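You operate a simulated robot arm through the tools that you are given. There is no shell and no other tool.

Carry out the task below with a simulated robot arm. There is one attempt and no reset: what you move stays moved.

Task
Drain the tub and refill it to the line with 40 C water.
Fine: open the tap to FAST; drain shut, tap off and mixer at 40 C at the end.

It is judged by the outcome, as a careful person would: the job done as asked, and still so three seconds after it is handed in. It fails if anything else is knocked over, pushed out of place, dropped, spilled or broken.

Robot
A 6-joint arm with a two-finger parallel gripper, fixed in place. Base frame: the origin is on the floor under the middle of its stand, x ahead of it, y to its left, z up; the work surface is at about z = 868. Readings come in mm, degrees, newtons and seconds.
With the tool pointing down near the work surface it reaches from about 360 to 760 mm from the base axis. Its first joint turns from -66.0 to 66.0 degrees. Payload 2.45 kg.
The tool frame sits at the grasp point between the pads (the TCP): z along the fingers, y along the line on which they close. The tips reach 24 mm beyond it. The gripper opens to 68 mm. The fingers are 17 mm wide and 10 mm thick; the gripper's body (40 by 70 mm) begins 41 mm behind the TCP.
Orientation is that of the tool frame in the base frame, as a unit quaternion [x, y, z, w]. With the fingers straight down and closing along the base's y, the tool's x points along the base's -x, its y along +y and its z along -z.

Tools
- The arm moves only by the tool drive_tool. Its argument "commands" is a list of rows, each a list of 3 entries, a list of its own where there are three numbers: the shift along the tool's x, y, z in units of 40 mm (1.0 is 40 mm), then the turn, a rotation vector about the tool's x, y, z in units of 6 degrees (1.0 is 6 degrees), then the closure in counts, from 0 (fully open) to 255 (shut). In form: [[[dx, dy, dz], [rx, ry, rz], grip], ...]. A call has 1 to 20 rows; each row shifts and turns the commanded pose from where the row before left it, along the tool's axes as they then stand. A call with a number of a shift or a turn outside -1 to 1 is refused whole. Rows are played at 5 a second. More than 50 mm and 8.6 degrees between two rows, or a gripper value outside its range, and nothing of the call is played. A pose out of reach is approached as far as the arm can. The call stops where the force on the tool passes 90 N (or 10 N more than at its start, if that is more) or the arm is blocked; 0.2 s more then pass. Each finger travels about 108 mm/s and halts on what it meets, pressing with about 37 N; the grip force reading is that of the motor and also rises with nothing between the fingers. The clock runs only during rows and for 0.2 s after the last one: add rows that do not move to give the fingers time. It gives the time, the measured TCP pose, the force on the tool (base axes), the opening and the grip force at its end, in the units of the frame above (readings bear some noise), with the torque about the TCP (base axes, N m) and any sound that the robot's microphone picked up.
- Cameras (640 x 400 px; columns grow to the right, rows downward): "scene" is fixed at [151.4, 402.3, 1465.3]; the picture's right is [-0.88, -0.48, 0.00], its down [-0.26, 0.49, -0.83] and it looks along [0.40, -0.73, -0.55] (base axes); focal length 248 px, centre (320, 200). "wrist" rides on the gripper at [84, 11, -75] in the tool frame; the picture's right is [-0.13, 0.99, 0.00], its down [-0.60, -0.08, -0.79] and it looks along [-0.79, -0.10, 0.61] (tool axes); focal length 251 px, centre (320, 200).
- grab_frame(camera): a new picture of that camera. No time passes.
- measure_at(camera, pixels): for up to 12 pixels [column, row] of the newest picture of that camera ("zoom" is the newest enlarged one), the place [x, y, z] in the base frame of the surface seen there, good to about 2 mm. No time passes.
- enlarge(camera, box): a new picture of the part [left, top, right, bottom] of that camera's present view, enlarged. No time passes.
- close_job(): hands the job in; it is judged then, once.

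Leave the gripper open and the arm clear of the work at the hand-in unless told otherwise.

The tools are called after ">>>" by a JSON object that holds its "op" and its "data". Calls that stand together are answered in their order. drive_tool: Moves the arm, as the interface text tells. Its arguments: {"type":"object","properties":{"commands":{"type":"array","items":{"type":"array"}}},"required":["commands"]} The other tools are called the same way: grab_frame (camera) takes a picture; measure_at (camera, pixels) gives the place of the surface under pixels of a picture; enlarge (camera, box) takes an enlarged picture of a part of a camera's view; close_job () hands the job in.

At the start:

```text
time: 0.0
ee_pos: [336.6, -261.5, 1332.7]
tcp_rot: [0.0, 1.0, 0.0, 0.001]
ft_force: [1.2, 0.3, 0.2]
torque: [0.0, -0.02, -0.01]
opening: 68.0
grasp_force: 0.0
```

scene: 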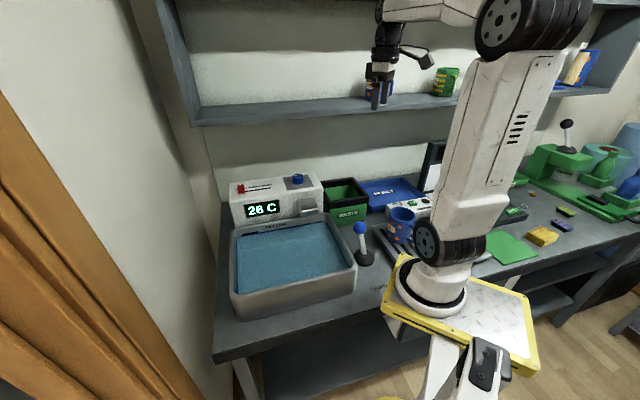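
wrist: 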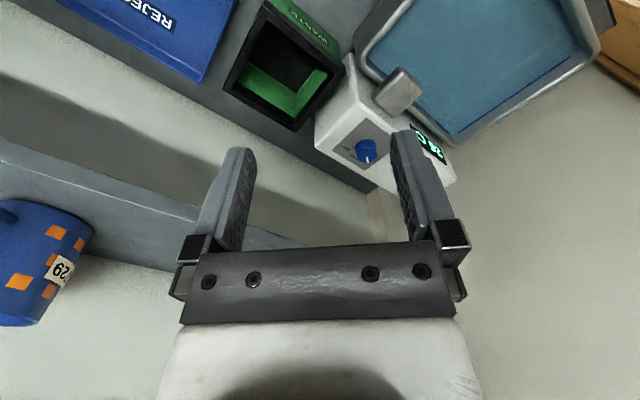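

I see the tub with blue water at the scene's left, a white control box reading "26 C" with a red slider and a blue knob, and a lever with a blue ball right of the tub. I'll enlarge those parts to understand the controls.

>>> {"op": "enlarge", "data": {"camera": "scene", "box": [220, 160, 340, 235]}}

>>> {"op": "enlarge", "data": {"camera": "scene", "box": [210, 200, 402, 320]}}

>>> {"op": "enlarge", "data": {"camera": "wrist", "box": [300, 0, 620, 200]}}

```text
5.33 times, centred on (280, 198) of scene
```

zoom: 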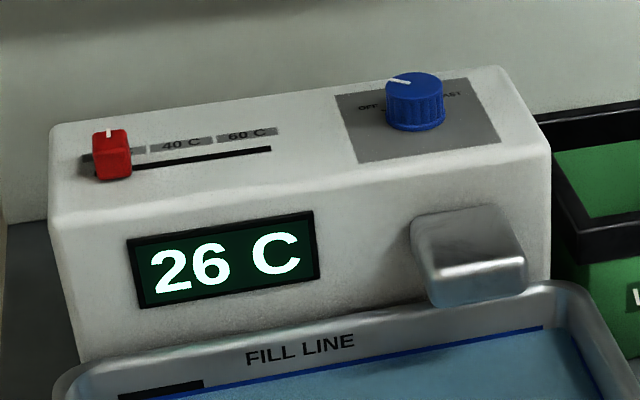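

```text
3.33 times, centred on (306, 260) of scene
```

zoom: 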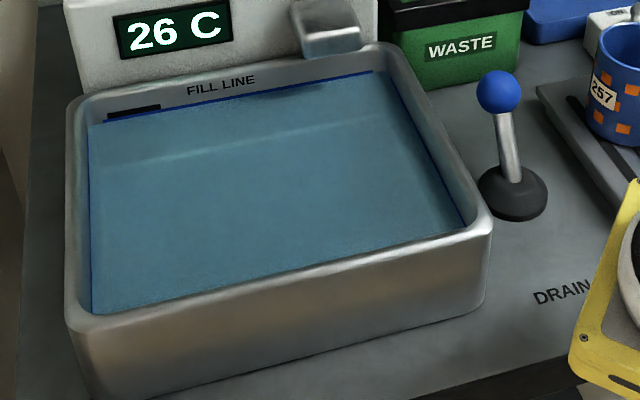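

```text
2.00 times, centred on (460, 100) of wrist
```

zoom: 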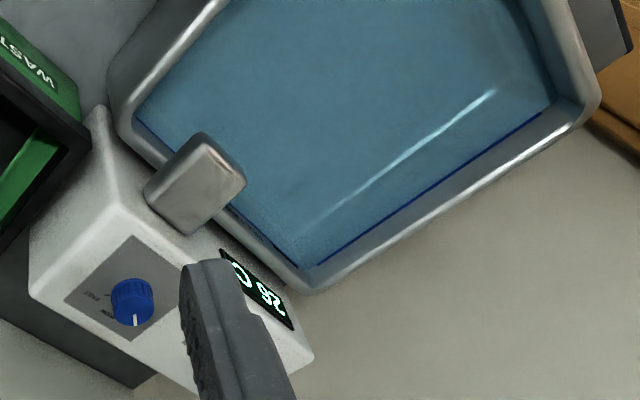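

The tub is full to the FILL LINE at 26 C; the mixer slider (red) is at the low end, with 40 C and 60 C marks; the tap knob (blue) points to OFF. The drain lever stands beside the tub. I'll measure the ball (359,228), base (364,259), DRAIN label, knob and slider, and enlarge the panel and label areas.

>>> {"op": "measure_at", "data": {"camera": "scene", "pixels": [[359, 226], [361, 241], [364, 260], [378, 288], [298, 175], [298, 182], [241, 186], [241, 191], [270, 188], [310, 212], [355, 265], [236, 290]]}}

>>> {"op": "enlarge", "data": {"camera": "scene", "box": [228, 172, 276, 202]}}

>>> {"op": "enlarge", "data": {"camera": "scene", "box": [340, 210, 436, 310]}}

>>> {"op": "enlarge", "data": {"camera": "wrist", "box": [310, 110, 438, 190]}}

```text
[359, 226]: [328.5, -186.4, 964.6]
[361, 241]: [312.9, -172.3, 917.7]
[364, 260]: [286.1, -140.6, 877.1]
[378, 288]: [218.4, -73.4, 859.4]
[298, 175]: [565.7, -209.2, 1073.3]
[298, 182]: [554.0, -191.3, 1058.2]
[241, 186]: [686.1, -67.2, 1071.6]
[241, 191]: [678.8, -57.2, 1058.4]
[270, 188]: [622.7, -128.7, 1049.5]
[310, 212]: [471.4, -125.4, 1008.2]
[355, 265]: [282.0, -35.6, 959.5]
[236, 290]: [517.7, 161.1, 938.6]
```

```text
13.33 times, centred on (252, 187) of scene
```

zoom: 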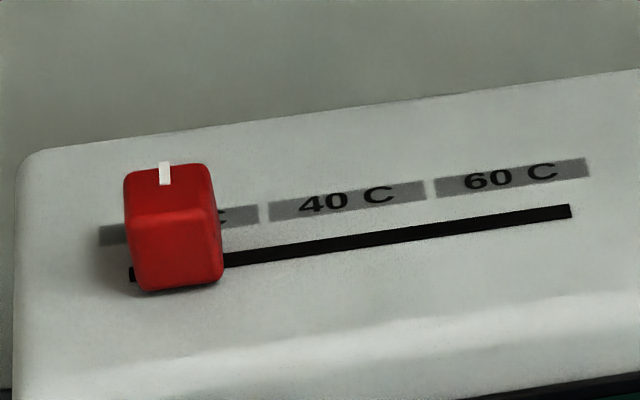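

```text
4.00 times, centred on (388, 260) of scene
```

zoom: 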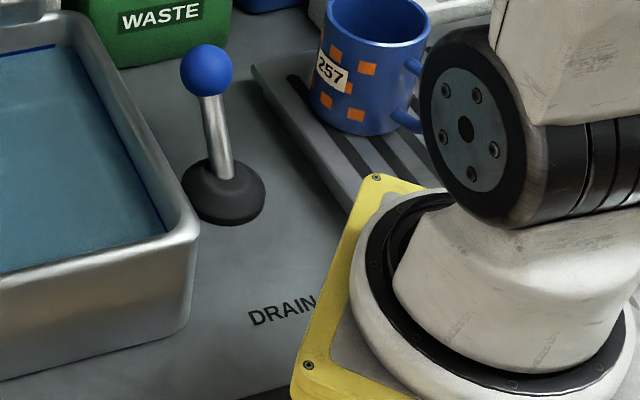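

```text
5.00 times, centred on (374, 150) of wrist
```

zoom: 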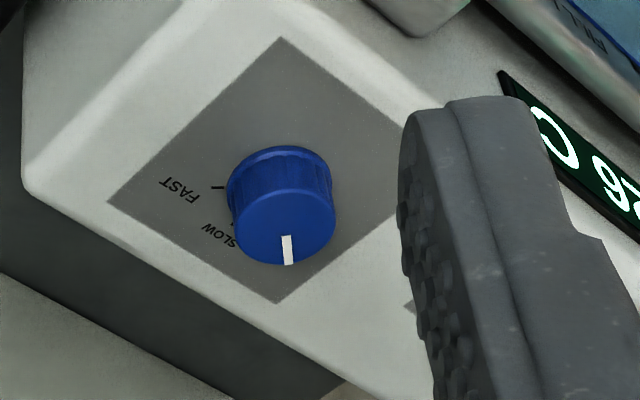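

The knob sits near OFF with SLOW at the back and FAST right; the lever leans to the back, and the DRAIN label lies to the front, so pulling it forward should drain. Next I measure the box corners, the slider track ends (238,193) and (271,188), the labels, and points on the lever.

>>> {"op": "measure_at", "data": {"camera": "scene", "pixels": [[233, 186], [312, 176], [320, 188], [232, 199], [246, 191.4], [270, 188], [254, 187], [266.4, 185.5], [243, 189], [259.9, 186.3], [247.6, 188], [241, 185]]}}

>>> {"op": "measure_at", "data": {"camera": "scene", "pixels": [[359.7, 227.5], [359.7, 222], [363, 252], [357, 257], [371, 257], [363, 264], [370, 291], [386, 286], [365, 248], [361, 237], [366, 228], [353.5, 228]]}}

>>> {"op": "measure_at", "data": {"camera": "scene", "pixels": [[289, 180], [305, 178], [293, 176], [298, 173.5], [303, 176], [315, 180], [318, 215], [311, 208], [240, 230], [325, 214], [355, 263], [236, 293]]}}

```text
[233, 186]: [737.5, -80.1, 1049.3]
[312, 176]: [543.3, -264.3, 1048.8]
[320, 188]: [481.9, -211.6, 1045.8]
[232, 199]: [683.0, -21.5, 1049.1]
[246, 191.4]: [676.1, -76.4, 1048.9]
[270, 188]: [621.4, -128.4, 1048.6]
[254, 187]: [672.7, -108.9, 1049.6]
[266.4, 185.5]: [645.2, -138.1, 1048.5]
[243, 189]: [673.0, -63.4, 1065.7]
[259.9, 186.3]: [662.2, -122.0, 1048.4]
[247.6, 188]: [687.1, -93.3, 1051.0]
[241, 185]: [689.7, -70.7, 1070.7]
```

```text
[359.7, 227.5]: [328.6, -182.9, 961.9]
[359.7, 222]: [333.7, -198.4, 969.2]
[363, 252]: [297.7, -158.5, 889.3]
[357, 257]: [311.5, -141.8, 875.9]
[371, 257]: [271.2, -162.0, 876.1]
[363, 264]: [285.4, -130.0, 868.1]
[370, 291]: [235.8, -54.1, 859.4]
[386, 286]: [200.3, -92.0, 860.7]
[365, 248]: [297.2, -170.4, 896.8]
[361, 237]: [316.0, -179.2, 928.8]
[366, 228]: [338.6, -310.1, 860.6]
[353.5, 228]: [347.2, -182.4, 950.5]
```

```text
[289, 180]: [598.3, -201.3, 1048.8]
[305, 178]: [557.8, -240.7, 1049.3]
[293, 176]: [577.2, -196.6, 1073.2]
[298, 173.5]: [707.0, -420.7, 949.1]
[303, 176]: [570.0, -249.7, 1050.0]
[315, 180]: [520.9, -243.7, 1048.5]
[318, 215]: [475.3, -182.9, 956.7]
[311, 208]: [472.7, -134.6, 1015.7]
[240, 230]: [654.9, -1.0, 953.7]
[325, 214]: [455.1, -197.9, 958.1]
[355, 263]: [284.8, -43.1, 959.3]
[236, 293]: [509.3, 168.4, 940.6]
```

The box's left-to-right axis runs along about (-0.73,-0.69). Now I measure the water level, shelf edges, mug/rack, yellow plate and waste bin, so that I know levels and obstacles.

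>>> {"op": "measure_at", "data": {"camera": "scene", "pixels": [[260, 250], [290, 250], [320, 250], [340, 270], [250, 235], [290, 225], [300, 228], [240, 290], [320, 222], [237, 260], [275, 226], [330, 240]]}}

>>> {"op": "measure_at", "data": {"camera": "scene", "pixels": [[200, 124], [300, 108], [390, 106], [450, 97], [400, 212], [393, 240], [374, 228], [402, 256], [384, 305], [345, 205], [330, 185], [375, 180]]}}

>>> {"op": "enlarge", "data": {"camera": "scene", "box": [225, 205, 345, 280]}}

```text
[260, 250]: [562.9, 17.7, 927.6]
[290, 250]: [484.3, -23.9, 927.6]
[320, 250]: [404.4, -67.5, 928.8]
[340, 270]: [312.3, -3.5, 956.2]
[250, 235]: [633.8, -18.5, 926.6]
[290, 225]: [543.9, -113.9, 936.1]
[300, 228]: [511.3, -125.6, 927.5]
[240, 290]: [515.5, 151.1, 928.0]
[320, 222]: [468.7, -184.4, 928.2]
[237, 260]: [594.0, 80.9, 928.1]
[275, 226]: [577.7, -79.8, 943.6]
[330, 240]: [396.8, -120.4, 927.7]
```

```text
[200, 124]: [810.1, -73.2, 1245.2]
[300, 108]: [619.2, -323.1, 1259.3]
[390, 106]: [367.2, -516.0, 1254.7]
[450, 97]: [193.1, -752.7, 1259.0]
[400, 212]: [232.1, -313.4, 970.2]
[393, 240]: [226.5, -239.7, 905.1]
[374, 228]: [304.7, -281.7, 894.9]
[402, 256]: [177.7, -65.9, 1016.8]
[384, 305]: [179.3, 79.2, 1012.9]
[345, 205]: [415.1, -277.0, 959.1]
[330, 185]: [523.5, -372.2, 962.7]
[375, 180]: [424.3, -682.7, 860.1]
```

```text
5.33 times, centred on (285, 242) of scene
```

zoom: 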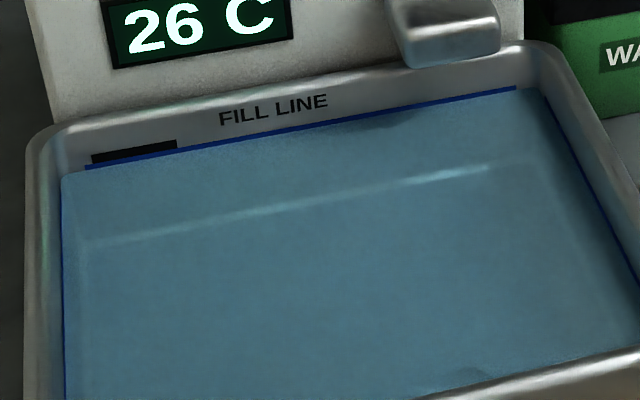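

Water surface is at z≈928 just under the line; shelf edge is behind at z≈1250, robot plate at z≈1015. I'll turn the tool about 46.6° so its closing line matches the box axis, while descending to z≈1180, still away from everything.

>>> {"op": "drive_tool", "data": {"commands": [[[0, 0, 0.475], [0, 0, 0.97], 0], [[0, 0, 0.475], [0, 0, 0.97], 0], [[0, 0, 0.475], [0, 0, 0.97], 0], [[0, 0, 0.475], [0, 0, 0.97], 0], [[0, 0, 0.475], [0, 0, 0.97], 0], [[0, 0, 0.475], [0, 0, 0.97], 0], [[0, 0, 0.475], [0, 0, 0.97], 0], [[0, 0, 0.475], [0, 0, 0.98], 0]]}}

```text
time: 1.8
ee_pos: [337.1, -259.7, 1180.8]
tcp_rot: [0.396, 0.918, 0.0, 0.0]
ft_force: [-1.3, 0.6, 0.7]
torque: [-0.01, -0.03, 0.03]
opening: 68.2
grasp_force: 0.1
```

The tool is at (337,-260,1181) with its y along the box's axis. Next I move level over the knob around (570,-207), about 100 mm above it, for a close look.

>>> {"op": "drive_tool", "data": {"commands": [[[-0.37, 0.645, 0], [0, 0, 0], 0], [[-0.37, 0.645, 0], [0, 0, 0], 0], [[-0.37, 0.645, 0], [0, 0, 0], 0], [[-0.37, 0.645, 0], [0, 0, 0], 0], [[-0.37, 0.645, 0], [0, 0, 0], 0], [[-0.37, 0.645, 0], [0, 0, 0], 0], [[-0.37, 0.645, 0], [0, 0, 0], 0], [[-0.37, 0.645, 0], [0, 0, 0], 0]]}}

>>> {"op": "grab_frame", "data": {"camera": "wrist"}}

>>> {"op": "grab_frame", "data": {"camera": "scene"}}

```text
time: 3.6
ee_pos: [568.4, -207.0, 1181.2]
tcp_rot: [0.395, 0.919, 0.0, 0.001]
ft_force: [0.4, 0.2, -0.5]
torque: [0.02, 0.0, -0.01]
opening: 67.9
grasp_force: 0.1
```

```text
taken
```

wrist: 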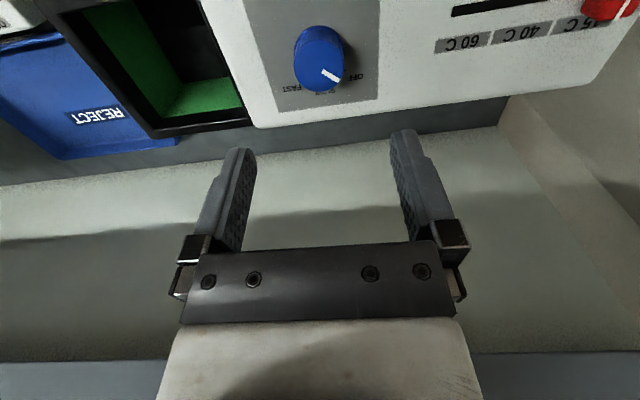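

```text
taken
```

scene: 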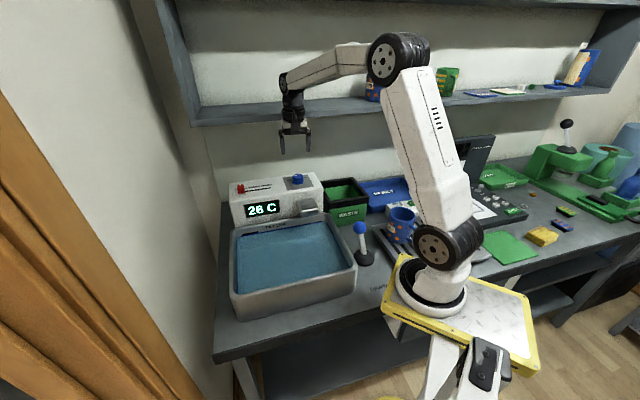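

The wrist view shows the knob at (318,60) with OFF to its right, FAST to its left, and the slider labels upper right. I'll enlarge both and measure.

>>> {"op": "enlarge", "data": {"camera": "wrist", "box": [240, 0, 400, 100]}}

>>> {"op": "measure_at", "data": {"camera": "wrist", "pixels": [[320, 60], [318, 75], [334, 78], [325, 72], [302, 70], [336, 55], [361, 77], [300, 90], [250, 115], [378, 100], [376, 8], [325, 88]]}}

>>> {"op": "enlarge", "data": {"camera": "wrist", "box": [430, 0, 640, 80]}}

>>> {"op": "measure_at", "data": {"camera": "wrist", "pixels": [[455, 11], [463, 42], [490, 38], [521, 33], [551, 28], [579, 24], [605, 8], [590, 12], [620, 8], [605, 18], [500, 5], [540, 2]]}}

```text
4.00 times, centred on (320, 50) of wrist
```

zoom: 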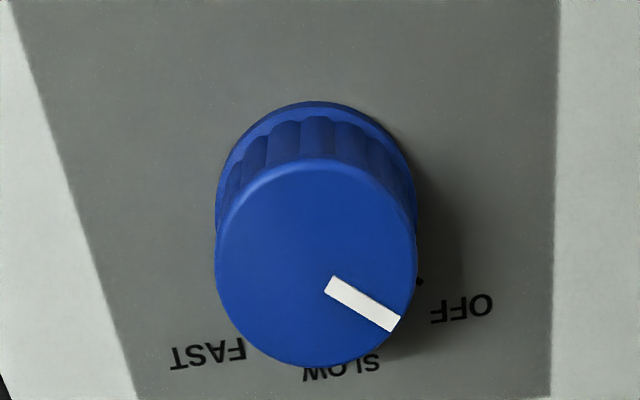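

```text
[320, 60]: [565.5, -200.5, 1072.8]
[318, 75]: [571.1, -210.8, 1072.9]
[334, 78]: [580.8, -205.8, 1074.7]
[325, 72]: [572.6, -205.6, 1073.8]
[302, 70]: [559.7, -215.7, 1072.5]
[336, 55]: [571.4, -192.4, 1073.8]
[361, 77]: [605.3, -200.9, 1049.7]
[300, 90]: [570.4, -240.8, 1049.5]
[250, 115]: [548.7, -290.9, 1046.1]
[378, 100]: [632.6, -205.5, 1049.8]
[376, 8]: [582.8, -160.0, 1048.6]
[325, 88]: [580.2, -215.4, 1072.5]
```

```text
3.05 times, centred on (535, 40) of wrist
```

zoom: 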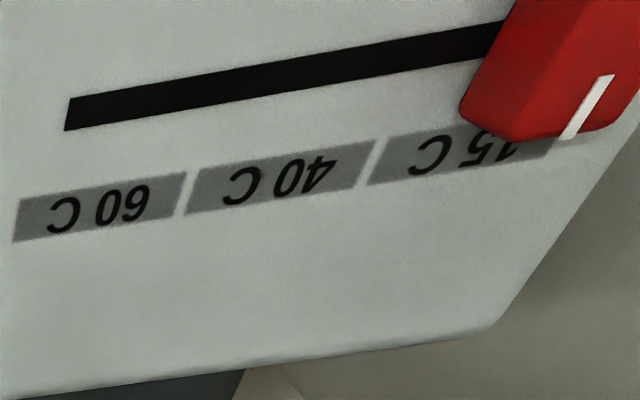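

```text
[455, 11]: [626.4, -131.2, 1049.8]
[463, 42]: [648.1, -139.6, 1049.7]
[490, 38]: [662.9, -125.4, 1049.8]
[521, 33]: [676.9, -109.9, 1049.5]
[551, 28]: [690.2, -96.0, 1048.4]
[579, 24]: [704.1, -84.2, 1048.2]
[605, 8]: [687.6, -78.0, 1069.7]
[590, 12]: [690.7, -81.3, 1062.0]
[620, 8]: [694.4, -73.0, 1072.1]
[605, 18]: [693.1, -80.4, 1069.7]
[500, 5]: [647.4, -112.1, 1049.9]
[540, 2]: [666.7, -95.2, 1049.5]
```

The panel reads clearly: pointer at OFF (left-back), SLOW straight back, FAST right-back, i.e. about 45° steps clockwise; slider bands are 15, 40 and 60 C at ~40 mm pitch. I'll go over the red slider cap near (691,-71) to look from close.

>>> {"op": "drive_tool", "data": {"commands": [[[0.073, 0.76, 0.15], [0, 0, 0], 0], [[0.073, 0.76, 0.15], [0, 0, 0], 0], [[0.073, 0.76, 0.15], [0, 0, 0], 0], [[0.073, 0.76, 0.15], [0, 0, 0], 0], [[0.073, 0.76, 0.15], [0, 0, 0], 0], [[0, 0.76, 0.15], [0, 0, 0], 0]]}}

>>> {"op": "grab_frame", "data": {"camera": "wrist"}}

>>> {"op": "grab_frame", "data": {"camera": "scene"}}

```text
time: 5.0
ee_pos: [691.7, -69.1, 1144.8]
tcp_rot: [0.396, 0.918, 0.0, 0.0]
ft_force: [-0.6, -0.3, -0.2]
torque: [0.01, 0.0, -0.04]
opening: 68.0
grasp_force: 0.0
```

```text
taken
```

wrist: 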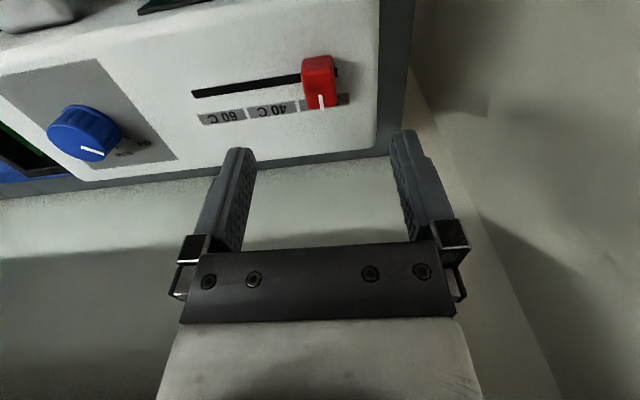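

```text
taken
```

scene: 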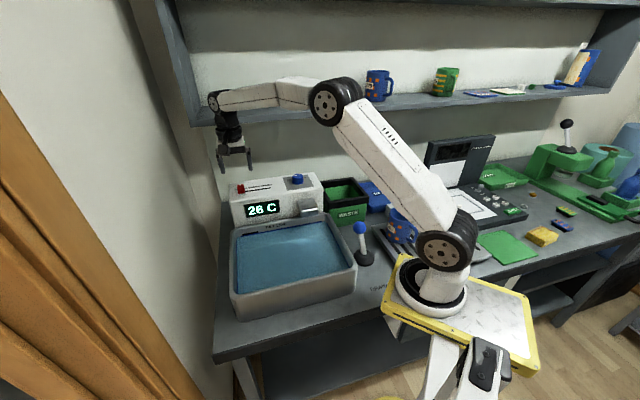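

The red cap is at (319,80) in the wrist view. I'll enlarge it and measure its faces, and also check the clearance between wrist and shelf in the scene picture around (210,100).

>>> {"op": "enlarge", "data": {"camera": "wrist", "box": [180, 40, 380, 165]}}

>>> {"op": "measure_at", "data": {"camera": "wrist", "pixels": [[305, 80], [334, 78], [308, 105], [335, 102], [304, 62], [331, 60], [320, 98], [195, 94], [338, 70], [221, 117], [247, 113], [271, 110]]}}

>>> {"op": "enlarge", "data": {"camera": "scene", "box": [160, 60, 320, 200]}}

>>> {"op": "measure_at", "data": {"camera": "scene", "pixels": [[212, 101], [225, 95], [228, 125], [196, 118], [190, 124], [205, 122], [250, 116], [238, 116], [199, 110]]}}

```text
3.20 times, centred on (280, 102) of wrist
```

zoom: 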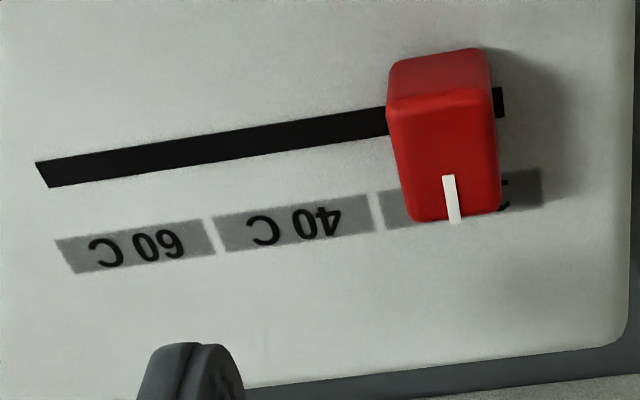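

```text
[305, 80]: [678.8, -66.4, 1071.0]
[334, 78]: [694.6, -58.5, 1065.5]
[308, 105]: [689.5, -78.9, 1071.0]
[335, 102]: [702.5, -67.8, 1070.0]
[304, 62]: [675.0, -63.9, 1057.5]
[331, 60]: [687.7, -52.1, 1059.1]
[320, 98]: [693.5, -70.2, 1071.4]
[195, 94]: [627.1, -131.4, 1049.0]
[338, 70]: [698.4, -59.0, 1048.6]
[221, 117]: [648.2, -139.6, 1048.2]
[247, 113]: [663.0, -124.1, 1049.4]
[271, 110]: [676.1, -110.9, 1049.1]
```

```text
2.86 times, centred on (240, 130) of scene
```

zoom: 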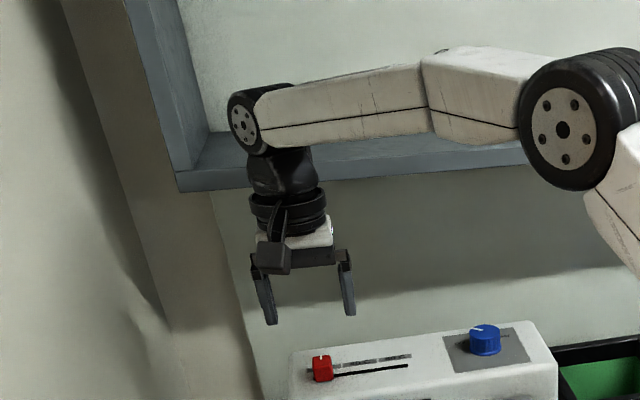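

```text
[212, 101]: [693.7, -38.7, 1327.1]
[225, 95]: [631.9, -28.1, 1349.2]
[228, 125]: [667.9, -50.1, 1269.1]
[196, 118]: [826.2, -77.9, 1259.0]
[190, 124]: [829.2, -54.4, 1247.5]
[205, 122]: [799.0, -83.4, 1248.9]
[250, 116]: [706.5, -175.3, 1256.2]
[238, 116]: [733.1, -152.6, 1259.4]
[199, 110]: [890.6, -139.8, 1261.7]
```

The cap top is at z≈1071, centred at about (689,-66), 18 mm wide along the track; 40 C band centre is ~40 mm to the right. Shelf clearance is fine (≈45 mm). I'll narrow the gripper to ~38 mm and descend to TCP z≈1079 around the cap, then look.

>>> {"op": "drive_tool", "data": {"commands": [[[0.075, 0, 0], [0, 0, 0], 112], [[0, 0, 0], [0, 0, 0], 112], [[0, 0, 0.41], [0, 0, 0], 112], [[0, 0, 0.41], [0, 0, 0], 112], [[0, 0, 0.41], [0, 0, 0], 112], [[0, 0, 0.41], [0, 0, 0], 112]]}}

>>> {"op": "grab_frame", "data": {"camera": "wrist"}}

>>> {"op": "enlarge", "data": {"camera": "scene", "box": [160, 80, 340, 220]}}

```text
time: 6.4
ee_pos: [688.9, -67.8, 1078.7]
tcp_rot: [0.396, 0.918, 0.0, 0.0]
ft_force: [0.6, -0.8, -0.4]
torque: [-0.01, 0.0, -0.02]
opening: 38.0
grasp_force: 0.1
```

```text
taken
```

wrist: 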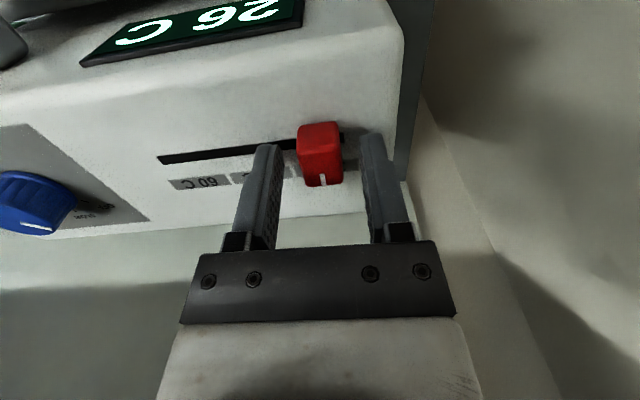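

```text
2.86 times, centred on (250, 150) of scene
```

zoom: 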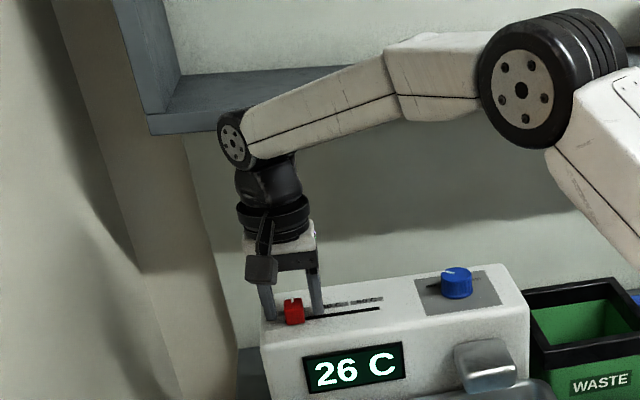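

The fingers straddle the red cap (319,155). I close on it.

>>> {"op": "drive_tool", "data": {"commands": [[[0, 0, 0], [0, 0, 0], 210], [[0, 0, 0], [0, 0, 0], 210], [[0, 0, 0], [0, 0, 0], 210]]}}

>>> {"op": "grab_frame", "data": {"camera": "wrist"}}

```text
time: 7.2
ee_pos: [688.9, -67.5, 1079.3]
tcp_rot: [0.395, 0.919, 0.001, 0.0]
ft_force: [0.2, -0.3, -1.3]
torque: [-0.05, -0.1, 0.73]
opening: 20.1
grasp_force: 37.6
```

```text
taken
```

wrist: 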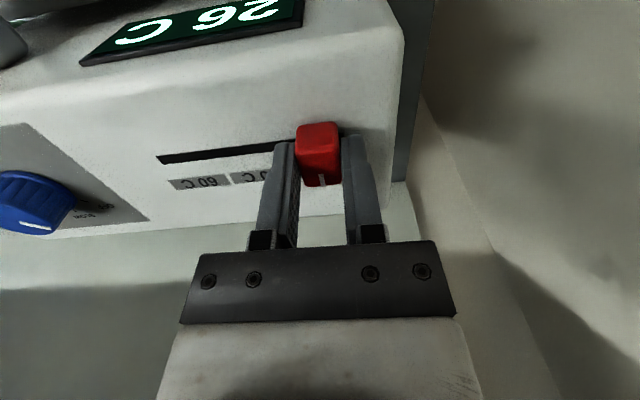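

The cap is gripped (opening 20 mm, 37.6 N). I slide it about 37 mm toward 40 C (tool -y) and check.

>>> {"op": "drive_tool", "data": {"commands": [[[0, -0.155, 0], [0, 0, 0], 210], [[0, -0.155, 0], [0, 0, 0], 210], [[0, -0.155, 0], [0, 0, 0], 210], [[0, -0.155, 0], [0, 0, 0], 210], [[0, -0.155, 0], [0, 0, 0], 210], [[0, -0.155, 0], [0, 0, 0], 210]]}}

>>> {"op": "grab_frame", "data": {"camera": "wrist"}}

>>> {"op": "enlarge", "data": {"camera": "scene", "box": [220, 160, 340, 235]}}

```text
time: 8.6
ee_pos: [661.8, -95.1, 1078.7]
tcp_rot: [0.395, 0.918, 0.0, 0.001]
ft_force: [9.1, -10.7, -2.1]
torque: [-0.56, -0.56, 0.59]
opening: 20.1
grasp_force: 37.9
```

```text
taken
```

wrist: 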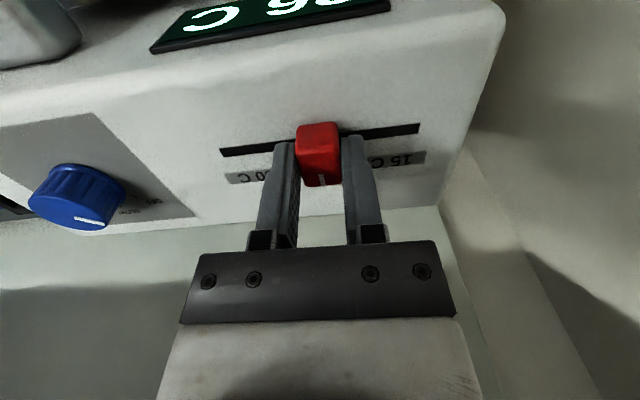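

```text
5.33 times, centred on (280, 198) of scene
```

zoom: 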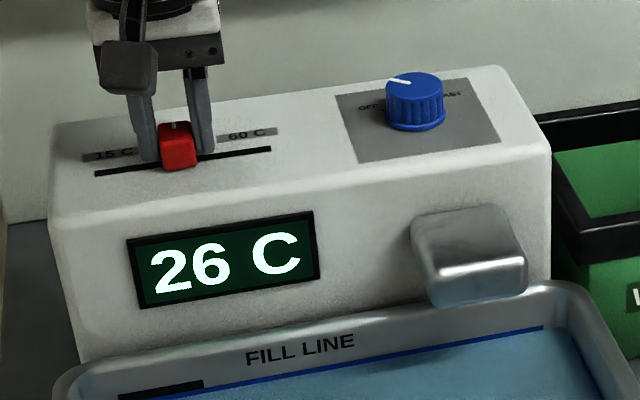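

The cap now sits between the 15 C and 60 C labels, and my TCP's along-track coordinate matches the 40 C band centre. The display still shows the tub's 26 C. I release, rise and check the position.

>>> {"op": "drive_tool", "data": {"commands": [[[0, 0, 0], [0, 0, 0], 112], [[0, 0, 0], [0, 0, 0], 112], [[0, 0, -0.4], [0, 0, 0], 112], [[0, 0, -0.6], [0, 0, 0], 112], [[0, 0, -0.7], [0, 0, 0], 112]]}}

>>> {"op": "enlarge", "data": {"camera": "wrist", "box": [180, 20, 440, 180]}}

>>> {"op": "enlarge", "data": {"camera": "scene", "box": [228, 172, 276, 202]}}

```text
time: 9.8
ee_pos: [660.6, -90.0, 1149.2]
tcp_rot: [0.395, 0.919, 0.0, 0.0]
ft_force: [-0.1, -0.1, -0.1]
torque: [-0.01, 0.0, -0.03]
opening: 38.3
grasp_force: 0.0
```

```text
2.46 times, centred on (310, 100) of wrist
```

zoom: 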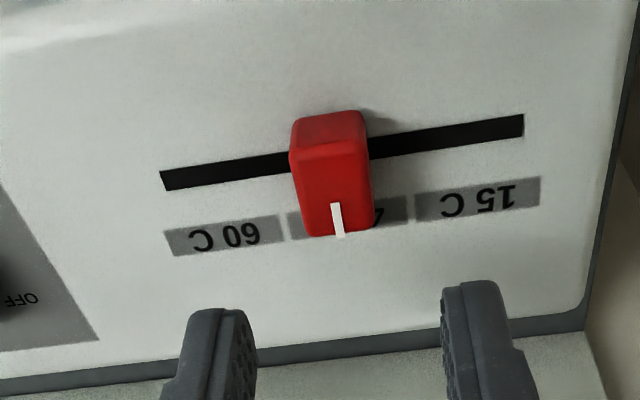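

```text
13.33 times, centred on (252, 187) of scene
```

zoom: 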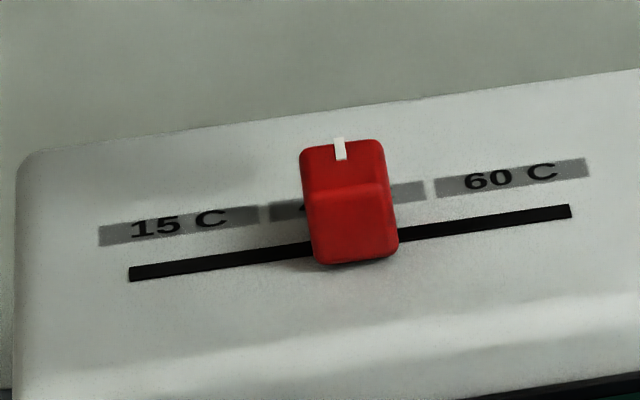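

The cap covers the 40 C label. I'll measure the cap's top edges and band gaps to check that it's centred.

>>> {"op": "grab_frame", "data": {"camera": "wrist"}}

>>> {"op": "enlarge", "data": {"camera": "wrist", "box": [240, 50, 400, 150]}}

>>> {"op": "measure_at", "data": {"camera": "wrist", "pixels": [[317, 114], [317, 112], [306, 100], [330, 97], [318, 100], [296, 118], [348, 110], [268, 122], [376, 106], [249, 100], [390, 76], [397, 102]]}}

```text
taken
```

wrist: 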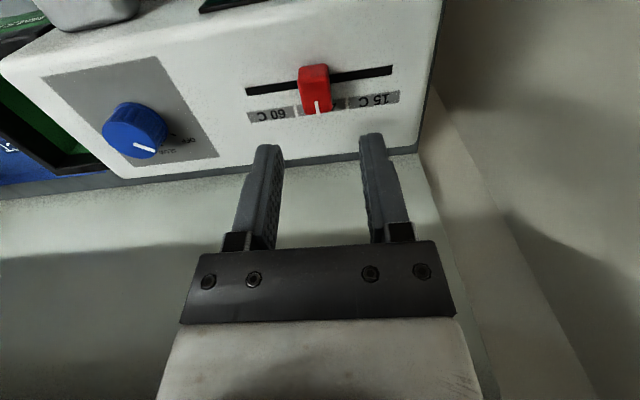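

```text
4.00 times, centred on (320, 100) of wrist
```

zoom: 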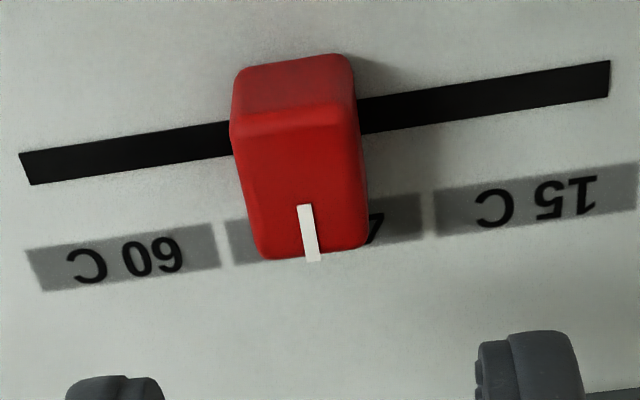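

```text
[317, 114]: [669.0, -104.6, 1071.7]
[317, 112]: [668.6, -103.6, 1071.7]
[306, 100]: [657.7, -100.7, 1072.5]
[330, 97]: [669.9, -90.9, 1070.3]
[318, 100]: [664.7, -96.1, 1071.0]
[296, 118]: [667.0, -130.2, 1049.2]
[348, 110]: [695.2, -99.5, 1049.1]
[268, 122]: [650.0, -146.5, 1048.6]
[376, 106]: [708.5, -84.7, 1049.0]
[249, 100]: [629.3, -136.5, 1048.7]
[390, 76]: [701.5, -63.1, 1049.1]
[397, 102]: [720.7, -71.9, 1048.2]
```

The cap is within about 1 mm of the 40 C band centre, and box axes turn out to be at 45°. Next, the drain lever: I move across to above the blue ball (333,-198) at z≈1080, gripper fully open.

>>> {"op": "drive_tool", "data": {"commands": [[[0, 0, 0], [0, 0, -0.3], 60], [[0.43, -0.855, 0], [0, 0, 0], 0], [[0.43, -0.855, 0], [0, 0, 0], 0], [[0.43, -0.855, 0], [0, 0, 0], 0], [[0.43, -0.855, 0], [0, 0, 0], 0], [[0.43, -0.855, 0], [0, 0, 0], 0], [[0.43, -0.855, 0.2], [0, 0, 0], 0], [[0.43, -0.855, 0.5], [0, 0, 0], 0], [[0.43, -0.855, 0.5], [0, 0, 0], 0], [[0.43, -0.855, 0.5], [0, 0, 0], 0]]}}

>>> {"op": "grab_frame", "data": {"camera": "wrist"}}

>>> {"op": "grab_frame", "data": {"camera": "scene"}}

```text
time: 12.0
ee_pos: [332.6, -203.5, 1081.6]
tcp_rot: [0.381, 0.925, 0.0, 0.001]
ft_force: [-0.2, -0.7, 0.4]
torque: [0.01, 0.01, 0.01]
opening: 67.8
grasp_force: 0.1
```

```text
taken
```

wrist: 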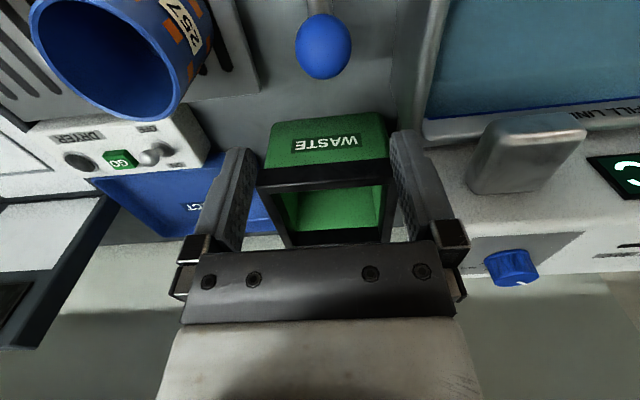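

```text
taken
```

scene: 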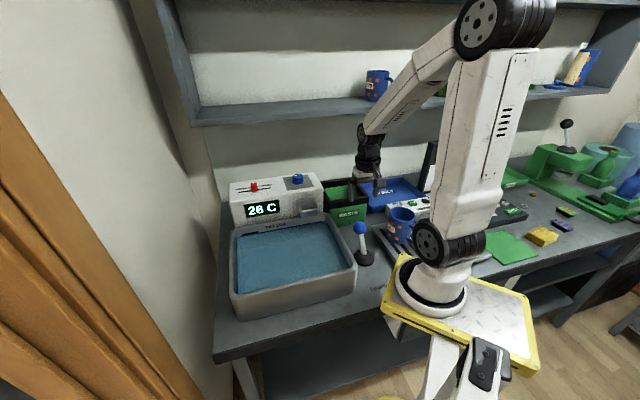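

The ball is at (323,47) in the wrist view, the mug is well to the side. I'll measure ball points from here for a better centre.

>>> {"op": "measure_at", "data": {"camera": "wrist", "pixels": [[323, 47], [323, 30], [323, 65], [304, 47], [342, 47], [323, 72], [310, 58], [336, 58], [205, 70], [260, 80], [395, 100], [265, 140]]}}

```text
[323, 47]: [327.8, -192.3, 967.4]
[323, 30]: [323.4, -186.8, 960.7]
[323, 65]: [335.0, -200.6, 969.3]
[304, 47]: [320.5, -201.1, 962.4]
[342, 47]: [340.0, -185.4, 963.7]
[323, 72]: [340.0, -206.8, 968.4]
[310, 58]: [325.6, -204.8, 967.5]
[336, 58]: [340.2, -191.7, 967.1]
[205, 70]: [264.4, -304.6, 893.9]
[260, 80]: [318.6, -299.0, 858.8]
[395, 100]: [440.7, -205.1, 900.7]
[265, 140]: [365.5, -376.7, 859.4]
```

Ball centre ≈ (334,-199.5,949), radius ≈ 20. I line up over it and descend with open fingers to z≈949.

>>> {"op": "drive_tool", "data": {"commands": [[[0.045, 0.095, 0.3], [0, 0, 0], 0], [[0, 0, 0.6], [0, 0, 0], 0], [[0, 0, 0.6], [0, 0, 0], 0], [[0, 0, 0.6], [0, 0, 0], 0], [[0, 0, 0.6], [0, 0, 0], 0], [[0, 0, 0.6], [0, 0, 0], 0]]}}

>>> {"op": "grab_frame", "data": {"camera": "wrist"}}

>>> {"op": "enlarge", "data": {"camera": "scene", "box": [300, 160, 460, 300]}}

```text
time: 13.4
ee_pos: [336.6, -196.5, 947.7]
tcp_rot: [0.381, 0.925, 0.001, 0.0]
ft_force: [0.1, 0.4, -0.3]
torque: [-0.01, 0.0, -0.01]
opening: 68.3
grasp_force: 0.0
```

```text
taken
```

wrist: 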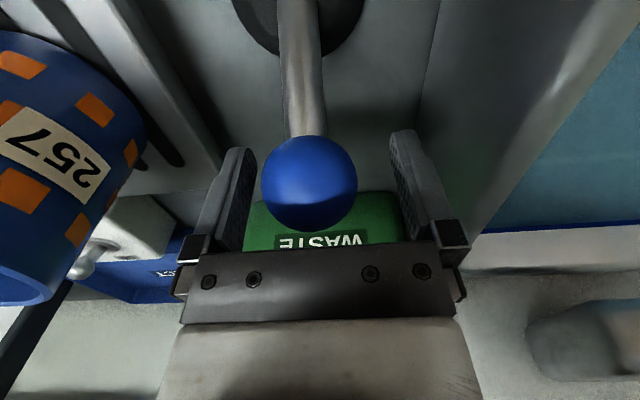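

```text
2.86 times, centred on (380, 230) of scene
```

zoom: 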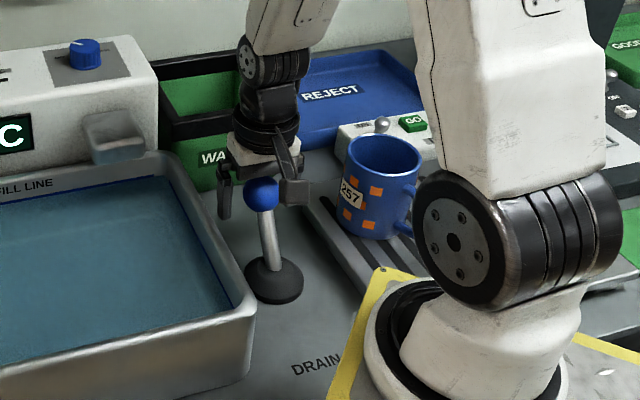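

The ball sits between the fingers, about 4 mm off towards the left finger. I centre (-4 mm in y) and close on it.

>>> {"op": "drive_tool", "data": {"commands": [[[0, -0.1, 0], [0, 0, 0], 40], [[0, 0, 0], [0, 0, 0], 160], [[0, 0, 0], [0, 0, 0], 160], [[0, 0, 0], [0, 0, 0], 160]]}}

>>> {"op": "grab_frame", "data": {"camera": "wrist"}}

```text
time: 14.4
ee_pos: [334.9, -199.9, 948.3]
tcp_rot: [0.381, 0.924, 0.0, 0.0]
ft_force: [-8.0, -10.3, -4.3]
torque: [-0.25, -0.19, 0.01]
opening: 41.6
grasp_force: 45.3
```

```text
taken
```

wrist: 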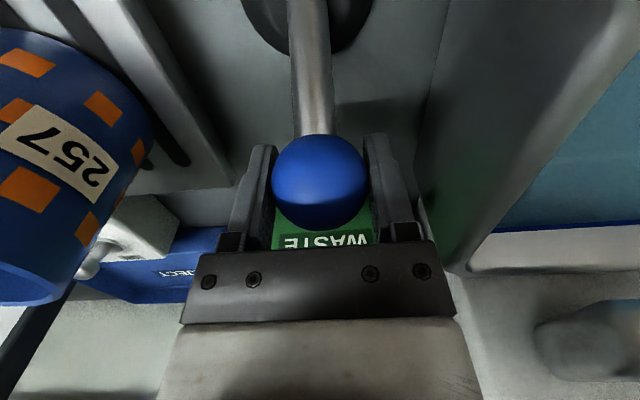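

The ball is held (41.6 mm). I begin pulling it forward (towards the DRAIN label) along an arc, tilting the tool a little as I go; first three small rows to feel the resistance.

>>> {"op": "drive_tool", "data": {"commands": [[[0.178, -0.02, -0.115], [0, 0.5, 0], 160], [[0.19, 0, -0.088], [0, 0.5, 0], 160], [[0.203, 0, -0.064], [0, 0.5, 0], 160]]}}

>>> {"op": "grab_frame", "data": {"camera": "wrist"}}

>>> {"op": "enlarge", "data": {"camera": "scene", "box": [220, 160, 460, 310]}}

```text
time: 15.2
ee_pos: [321.2, -186.2, 960.3]
tcp_rot: [0.38, 0.922, 0.029, -0.069]
ft_force: [25.5, 3.4, -3.5]
torque: [-0.81, -0.95, 0.03]
opening: 42.1
grasp_force: 44.4
```

```text
taken
```

wrist: 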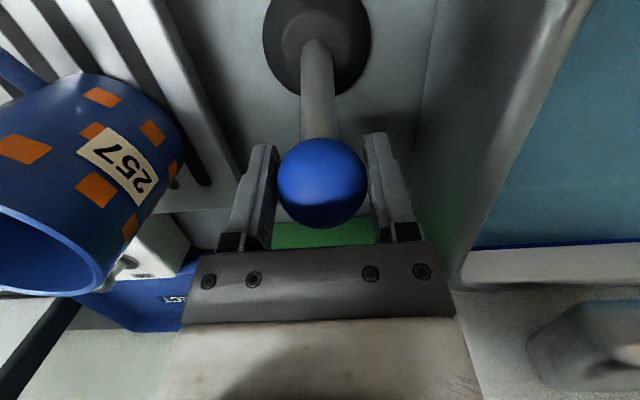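

```text
2.67 times, centred on (340, 235) of scene
```

zoom: 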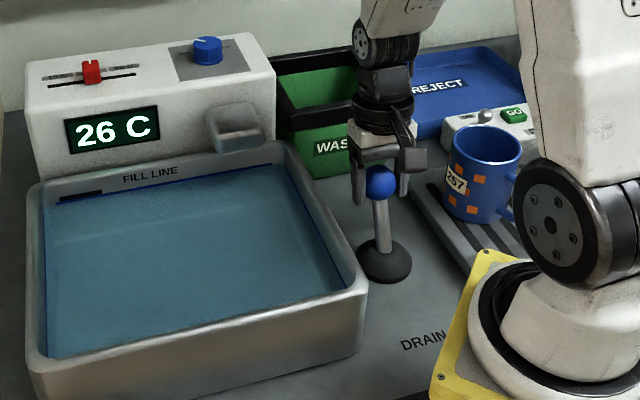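

The lever follows, with ~16 N of resistance; the water is unchanged so far. I continue the arc.

>>> {"op": "drive_tool", "data": {"commands": [[[0.21, 0.01, -0.033], [0, 0.5, 0], 160], [[0.21, 0, -0.004], [0, 0.5, 0], 160], [[0.21, 0, 0.025], [0, 0.5, 0], 160], [[0.205, 0, 0.056], [0, 0.5, 0], 160]]}}

>>> {"op": "grab_frame", "data": {"camera": "wrist"}}

>>> {"op": "enlarge", "data": {"camera": "scene", "box": [220, 160, 460, 310]}}

```text
time: 16.2
ee_pos: [294.5, -162.3, 965.6]
tcp_rot: [0.374, 0.909, 0.069, -0.171]
ft_force: [-0.1, 0.7, 0.2]
torque: [0.03, -0.03, 0.01]
opening: 25.6
grasp_force: 0.0
```

```text
taken
```

wrist: 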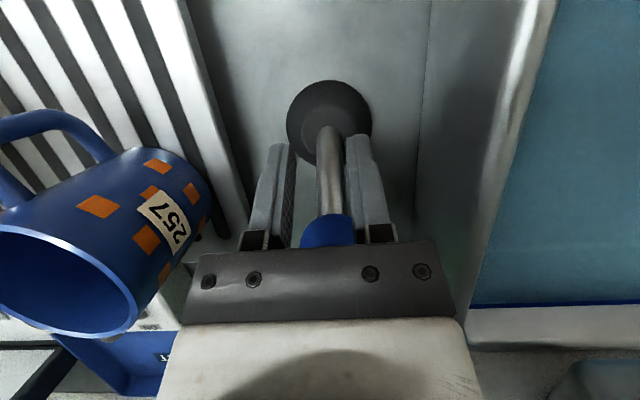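

```text
2.67 times, centred on (340, 235) of scene
```

zoom: 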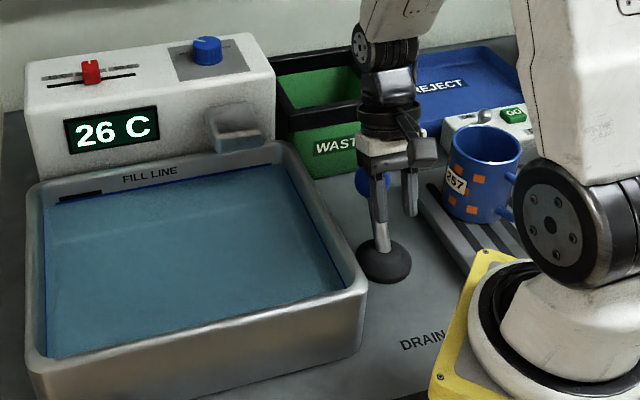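

The ball slipped out of the pinch and the lever went back to its rear position (scene zoom (370,182)); water unchanged. I'll rather push the ball from behind with the two finger edges straddling it. First I rise, move back over the ball and tilt slightly more.

>>> {"op": "drive_tool", "data": {"commands": [[[0.268, 0, -0.7], [0, 0, 0], 175], [[0.268, 0, -0.7], [0, 0, 0], 175], [[-0.7, 0.02, -0.268], [0, 0, 0], 175], [[-0.7, 0.02, -0.268], [0, 0, 0], 175], [[-0.7, 0, -0.268], [0, 1.0, 0], 175]]}}

>>> {"op": "grab_frame", "data": {"camera": "wrist"}}

>>> {"op": "enlarge", "data": {"camera": "scene", "box": [220, 160, 460, 310]}}

```text
time: 17.4
ee_pos: [358.2, -223.6, 1026.4]
tcp_rot: [0.371, 0.899, 0.089, -0.216]
ft_force: [0.0, 0.1, 0.2]
torque: [0.01, 0.02, 0.02]
opening: 21.5
grasp_force: 0.2
```

```text
taken
```

wrist: 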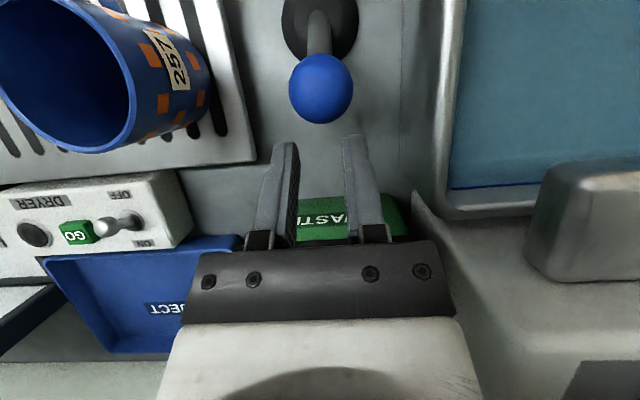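

```text
2.67 times, centred on (340, 235) of scene
```

zoom: 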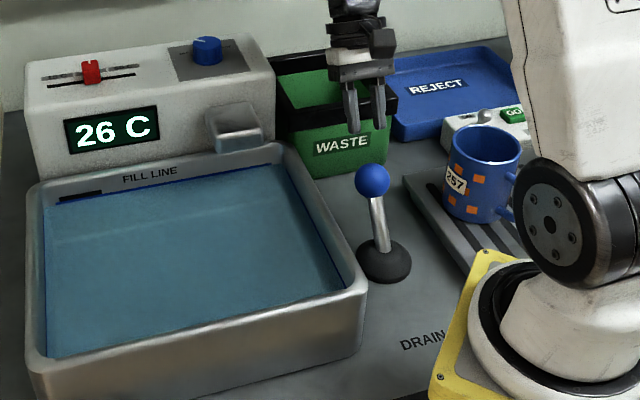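

The ball is at wrist (321,88). I re-measure it to confirm the lever's rest pose before descending behind it.

>>> {"op": "measure_at", "data": {"camera": "wrist", "pixels": [[321, 88], [321, 110], [300, 88], [342, 88], [321, 65], [318, 40], [318, 20], [300, 30], [340, 30], [320, 10]]}}

```text
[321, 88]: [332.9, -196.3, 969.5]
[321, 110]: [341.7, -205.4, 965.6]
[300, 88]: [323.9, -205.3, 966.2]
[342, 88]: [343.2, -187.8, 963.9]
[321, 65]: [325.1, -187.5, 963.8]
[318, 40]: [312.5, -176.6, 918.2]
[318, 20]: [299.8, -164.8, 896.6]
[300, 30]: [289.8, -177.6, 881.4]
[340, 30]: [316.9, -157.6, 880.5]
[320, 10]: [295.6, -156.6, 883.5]
```

Ball still at ≈(334,-198,949). I descend behind it (tilted 27°), leaving ~12 mm to the ball and ~35 mm to the waste bin.

>>> {"op": "drive_tool", "data": {"commands": [[[-0.338, 0, 0.598], [0, 0, 0], 175], [[-0.338, 0, 0.598], [0, 0, 0], 175], [[-0.338, 0, 0.598], [0, 0, 0], 175]]}}

>>> {"op": "grab_frame", "data": {"camera": "wrist"}}

>>> {"op": "enlarge", "data": {"camera": "scene", "box": [300, 160, 460, 260]}}

```text
time: 18.2
ee_pos: [360.0, -227.4, 943.4]
tcp_rot: [0.371, 0.899, 0.09, -0.217]
ft_force: [0.1, -0.4, -0.2]
torque: [0.01, -0.01, 0.01]
opening: 21.3
grasp_force: 0.0
```

```text
taken
```

wrist: 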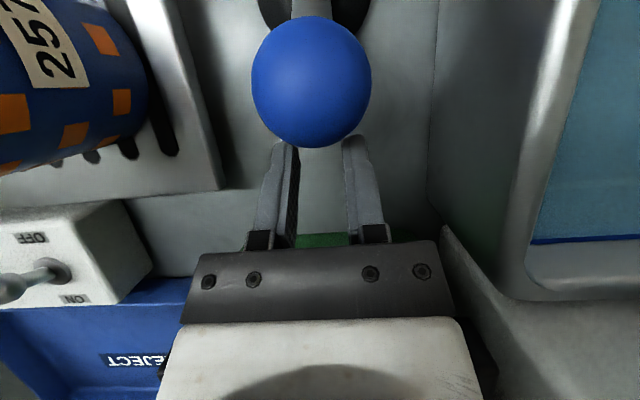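

```text
4.00 times, centred on (380, 210) of scene
```

zoom: 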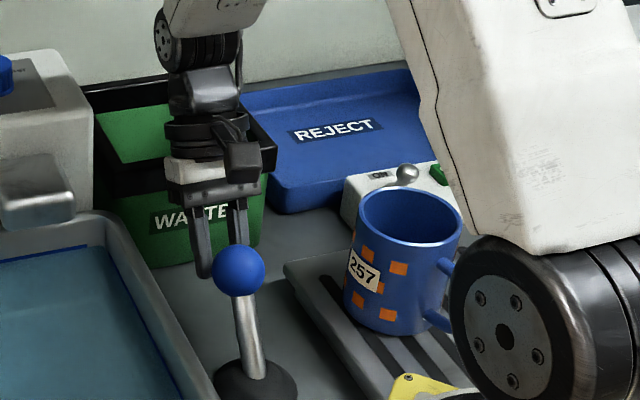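

The finger pair is right behind the ball with ~12 mm gap. I close the gap and push the ball forward along its arc, five rows, then read forces.

>>> {"op": "drive_tool", "data": {"commands": [[[0.245, 0.05, 0.125], [0, 0, 0], 175], [[0.235, 0, -0.026], [0, 0, 0], 175], [[0.239, 0, -0.002], [0, 0, 0], 175], [[0.236, 0, 0.022], [0, 0, 0], 175]]}}

>>> {"op": "grab_frame", "data": {"camera": "wrist"}}

>>> {"op": "enlarge", "data": {"camera": "scene", "box": [220, 160, 460, 310]}}

```text
time: 19.2
ee_pos: [336.2, -199.7, 955.9]
tcp_rot: [0.37, 0.899, 0.089, -0.215]
ft_force: [0.3, -0.6, -0.3]
torque: [0.01, 0.0, -0.01]
opening: 22.3
grasp_force: 0.3
```

```text
taken
```

wrist: 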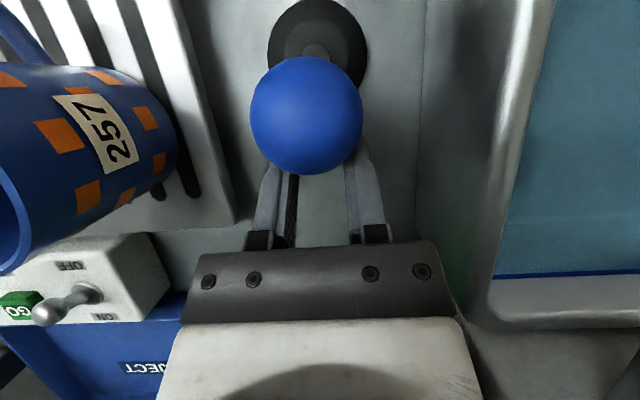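

```text
2.67 times, centred on (340, 235) of scene
```

zoom: 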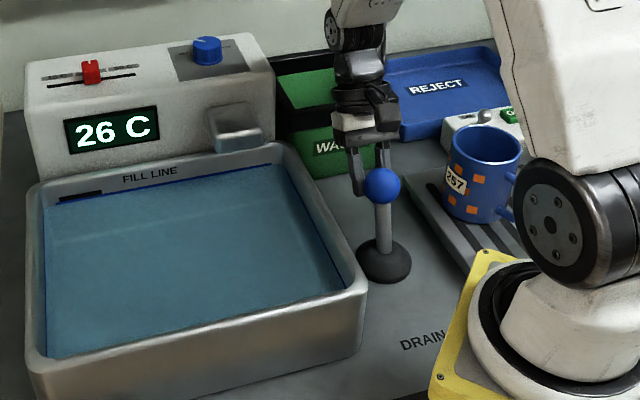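

Force is ~0 now, and the ball has moved forward (scene zoom (382,186)). I measure it to see whether it's still touching.

>>> {"op": "measure_at", "data": {"camera": "wrist", "pixels": [[306, 115], [306, 70], [306, 160], [265, 115], [350, 115], [318, 30]]}}

```text
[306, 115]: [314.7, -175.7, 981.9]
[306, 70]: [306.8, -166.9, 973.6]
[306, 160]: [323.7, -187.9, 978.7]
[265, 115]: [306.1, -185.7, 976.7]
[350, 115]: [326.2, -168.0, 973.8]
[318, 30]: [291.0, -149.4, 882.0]
```

Ball centre is at ≈(316,-178,962), about at contact; the lever moves freely along my arc. I continue past the vertical.

>>> {"op": "drive_tool", "data": {"commands": [[[0.233, 0.02, 0.049], [0, 0, 0], 175], [[0.228, 0, 0.071], [0, 0, 0], 175], [[0.218, 0, 0.094], [0, 0, 0], 175], [[0.207, 0, 0.117], [0, 0, 0], 175]]}}

>>> {"op": "grab_frame", "data": {"camera": "wrist"}}

>>> {"op": "enlarge", "data": {"camera": "scene", "box": [220, 160, 460, 310]}}

```text
time: 20.2
ee_pos: [309.1, -172.8, 960.2]
tcp_rot: [0.371, 0.899, 0.089, -0.216]
ft_force: [0.0, 0.1, -0.5]
torque: [-0.01, -0.01, 0.01]
opening: 21.7
grasp_force: 0.2
```

```text
taken
```

wrist: 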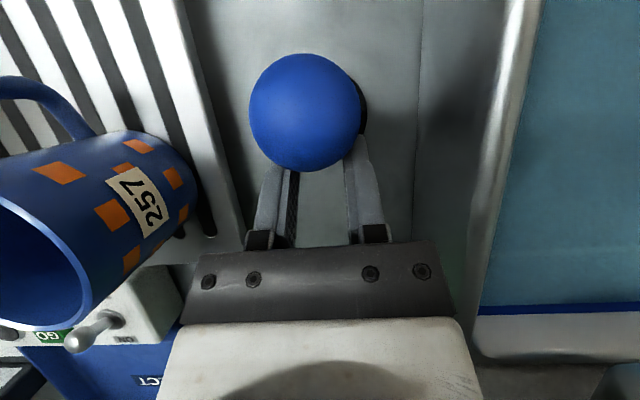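

```text
2.67 times, centred on (340, 235) of scene
```

zoom: 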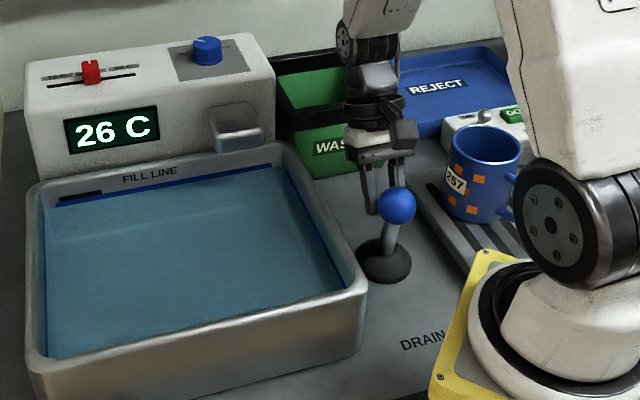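

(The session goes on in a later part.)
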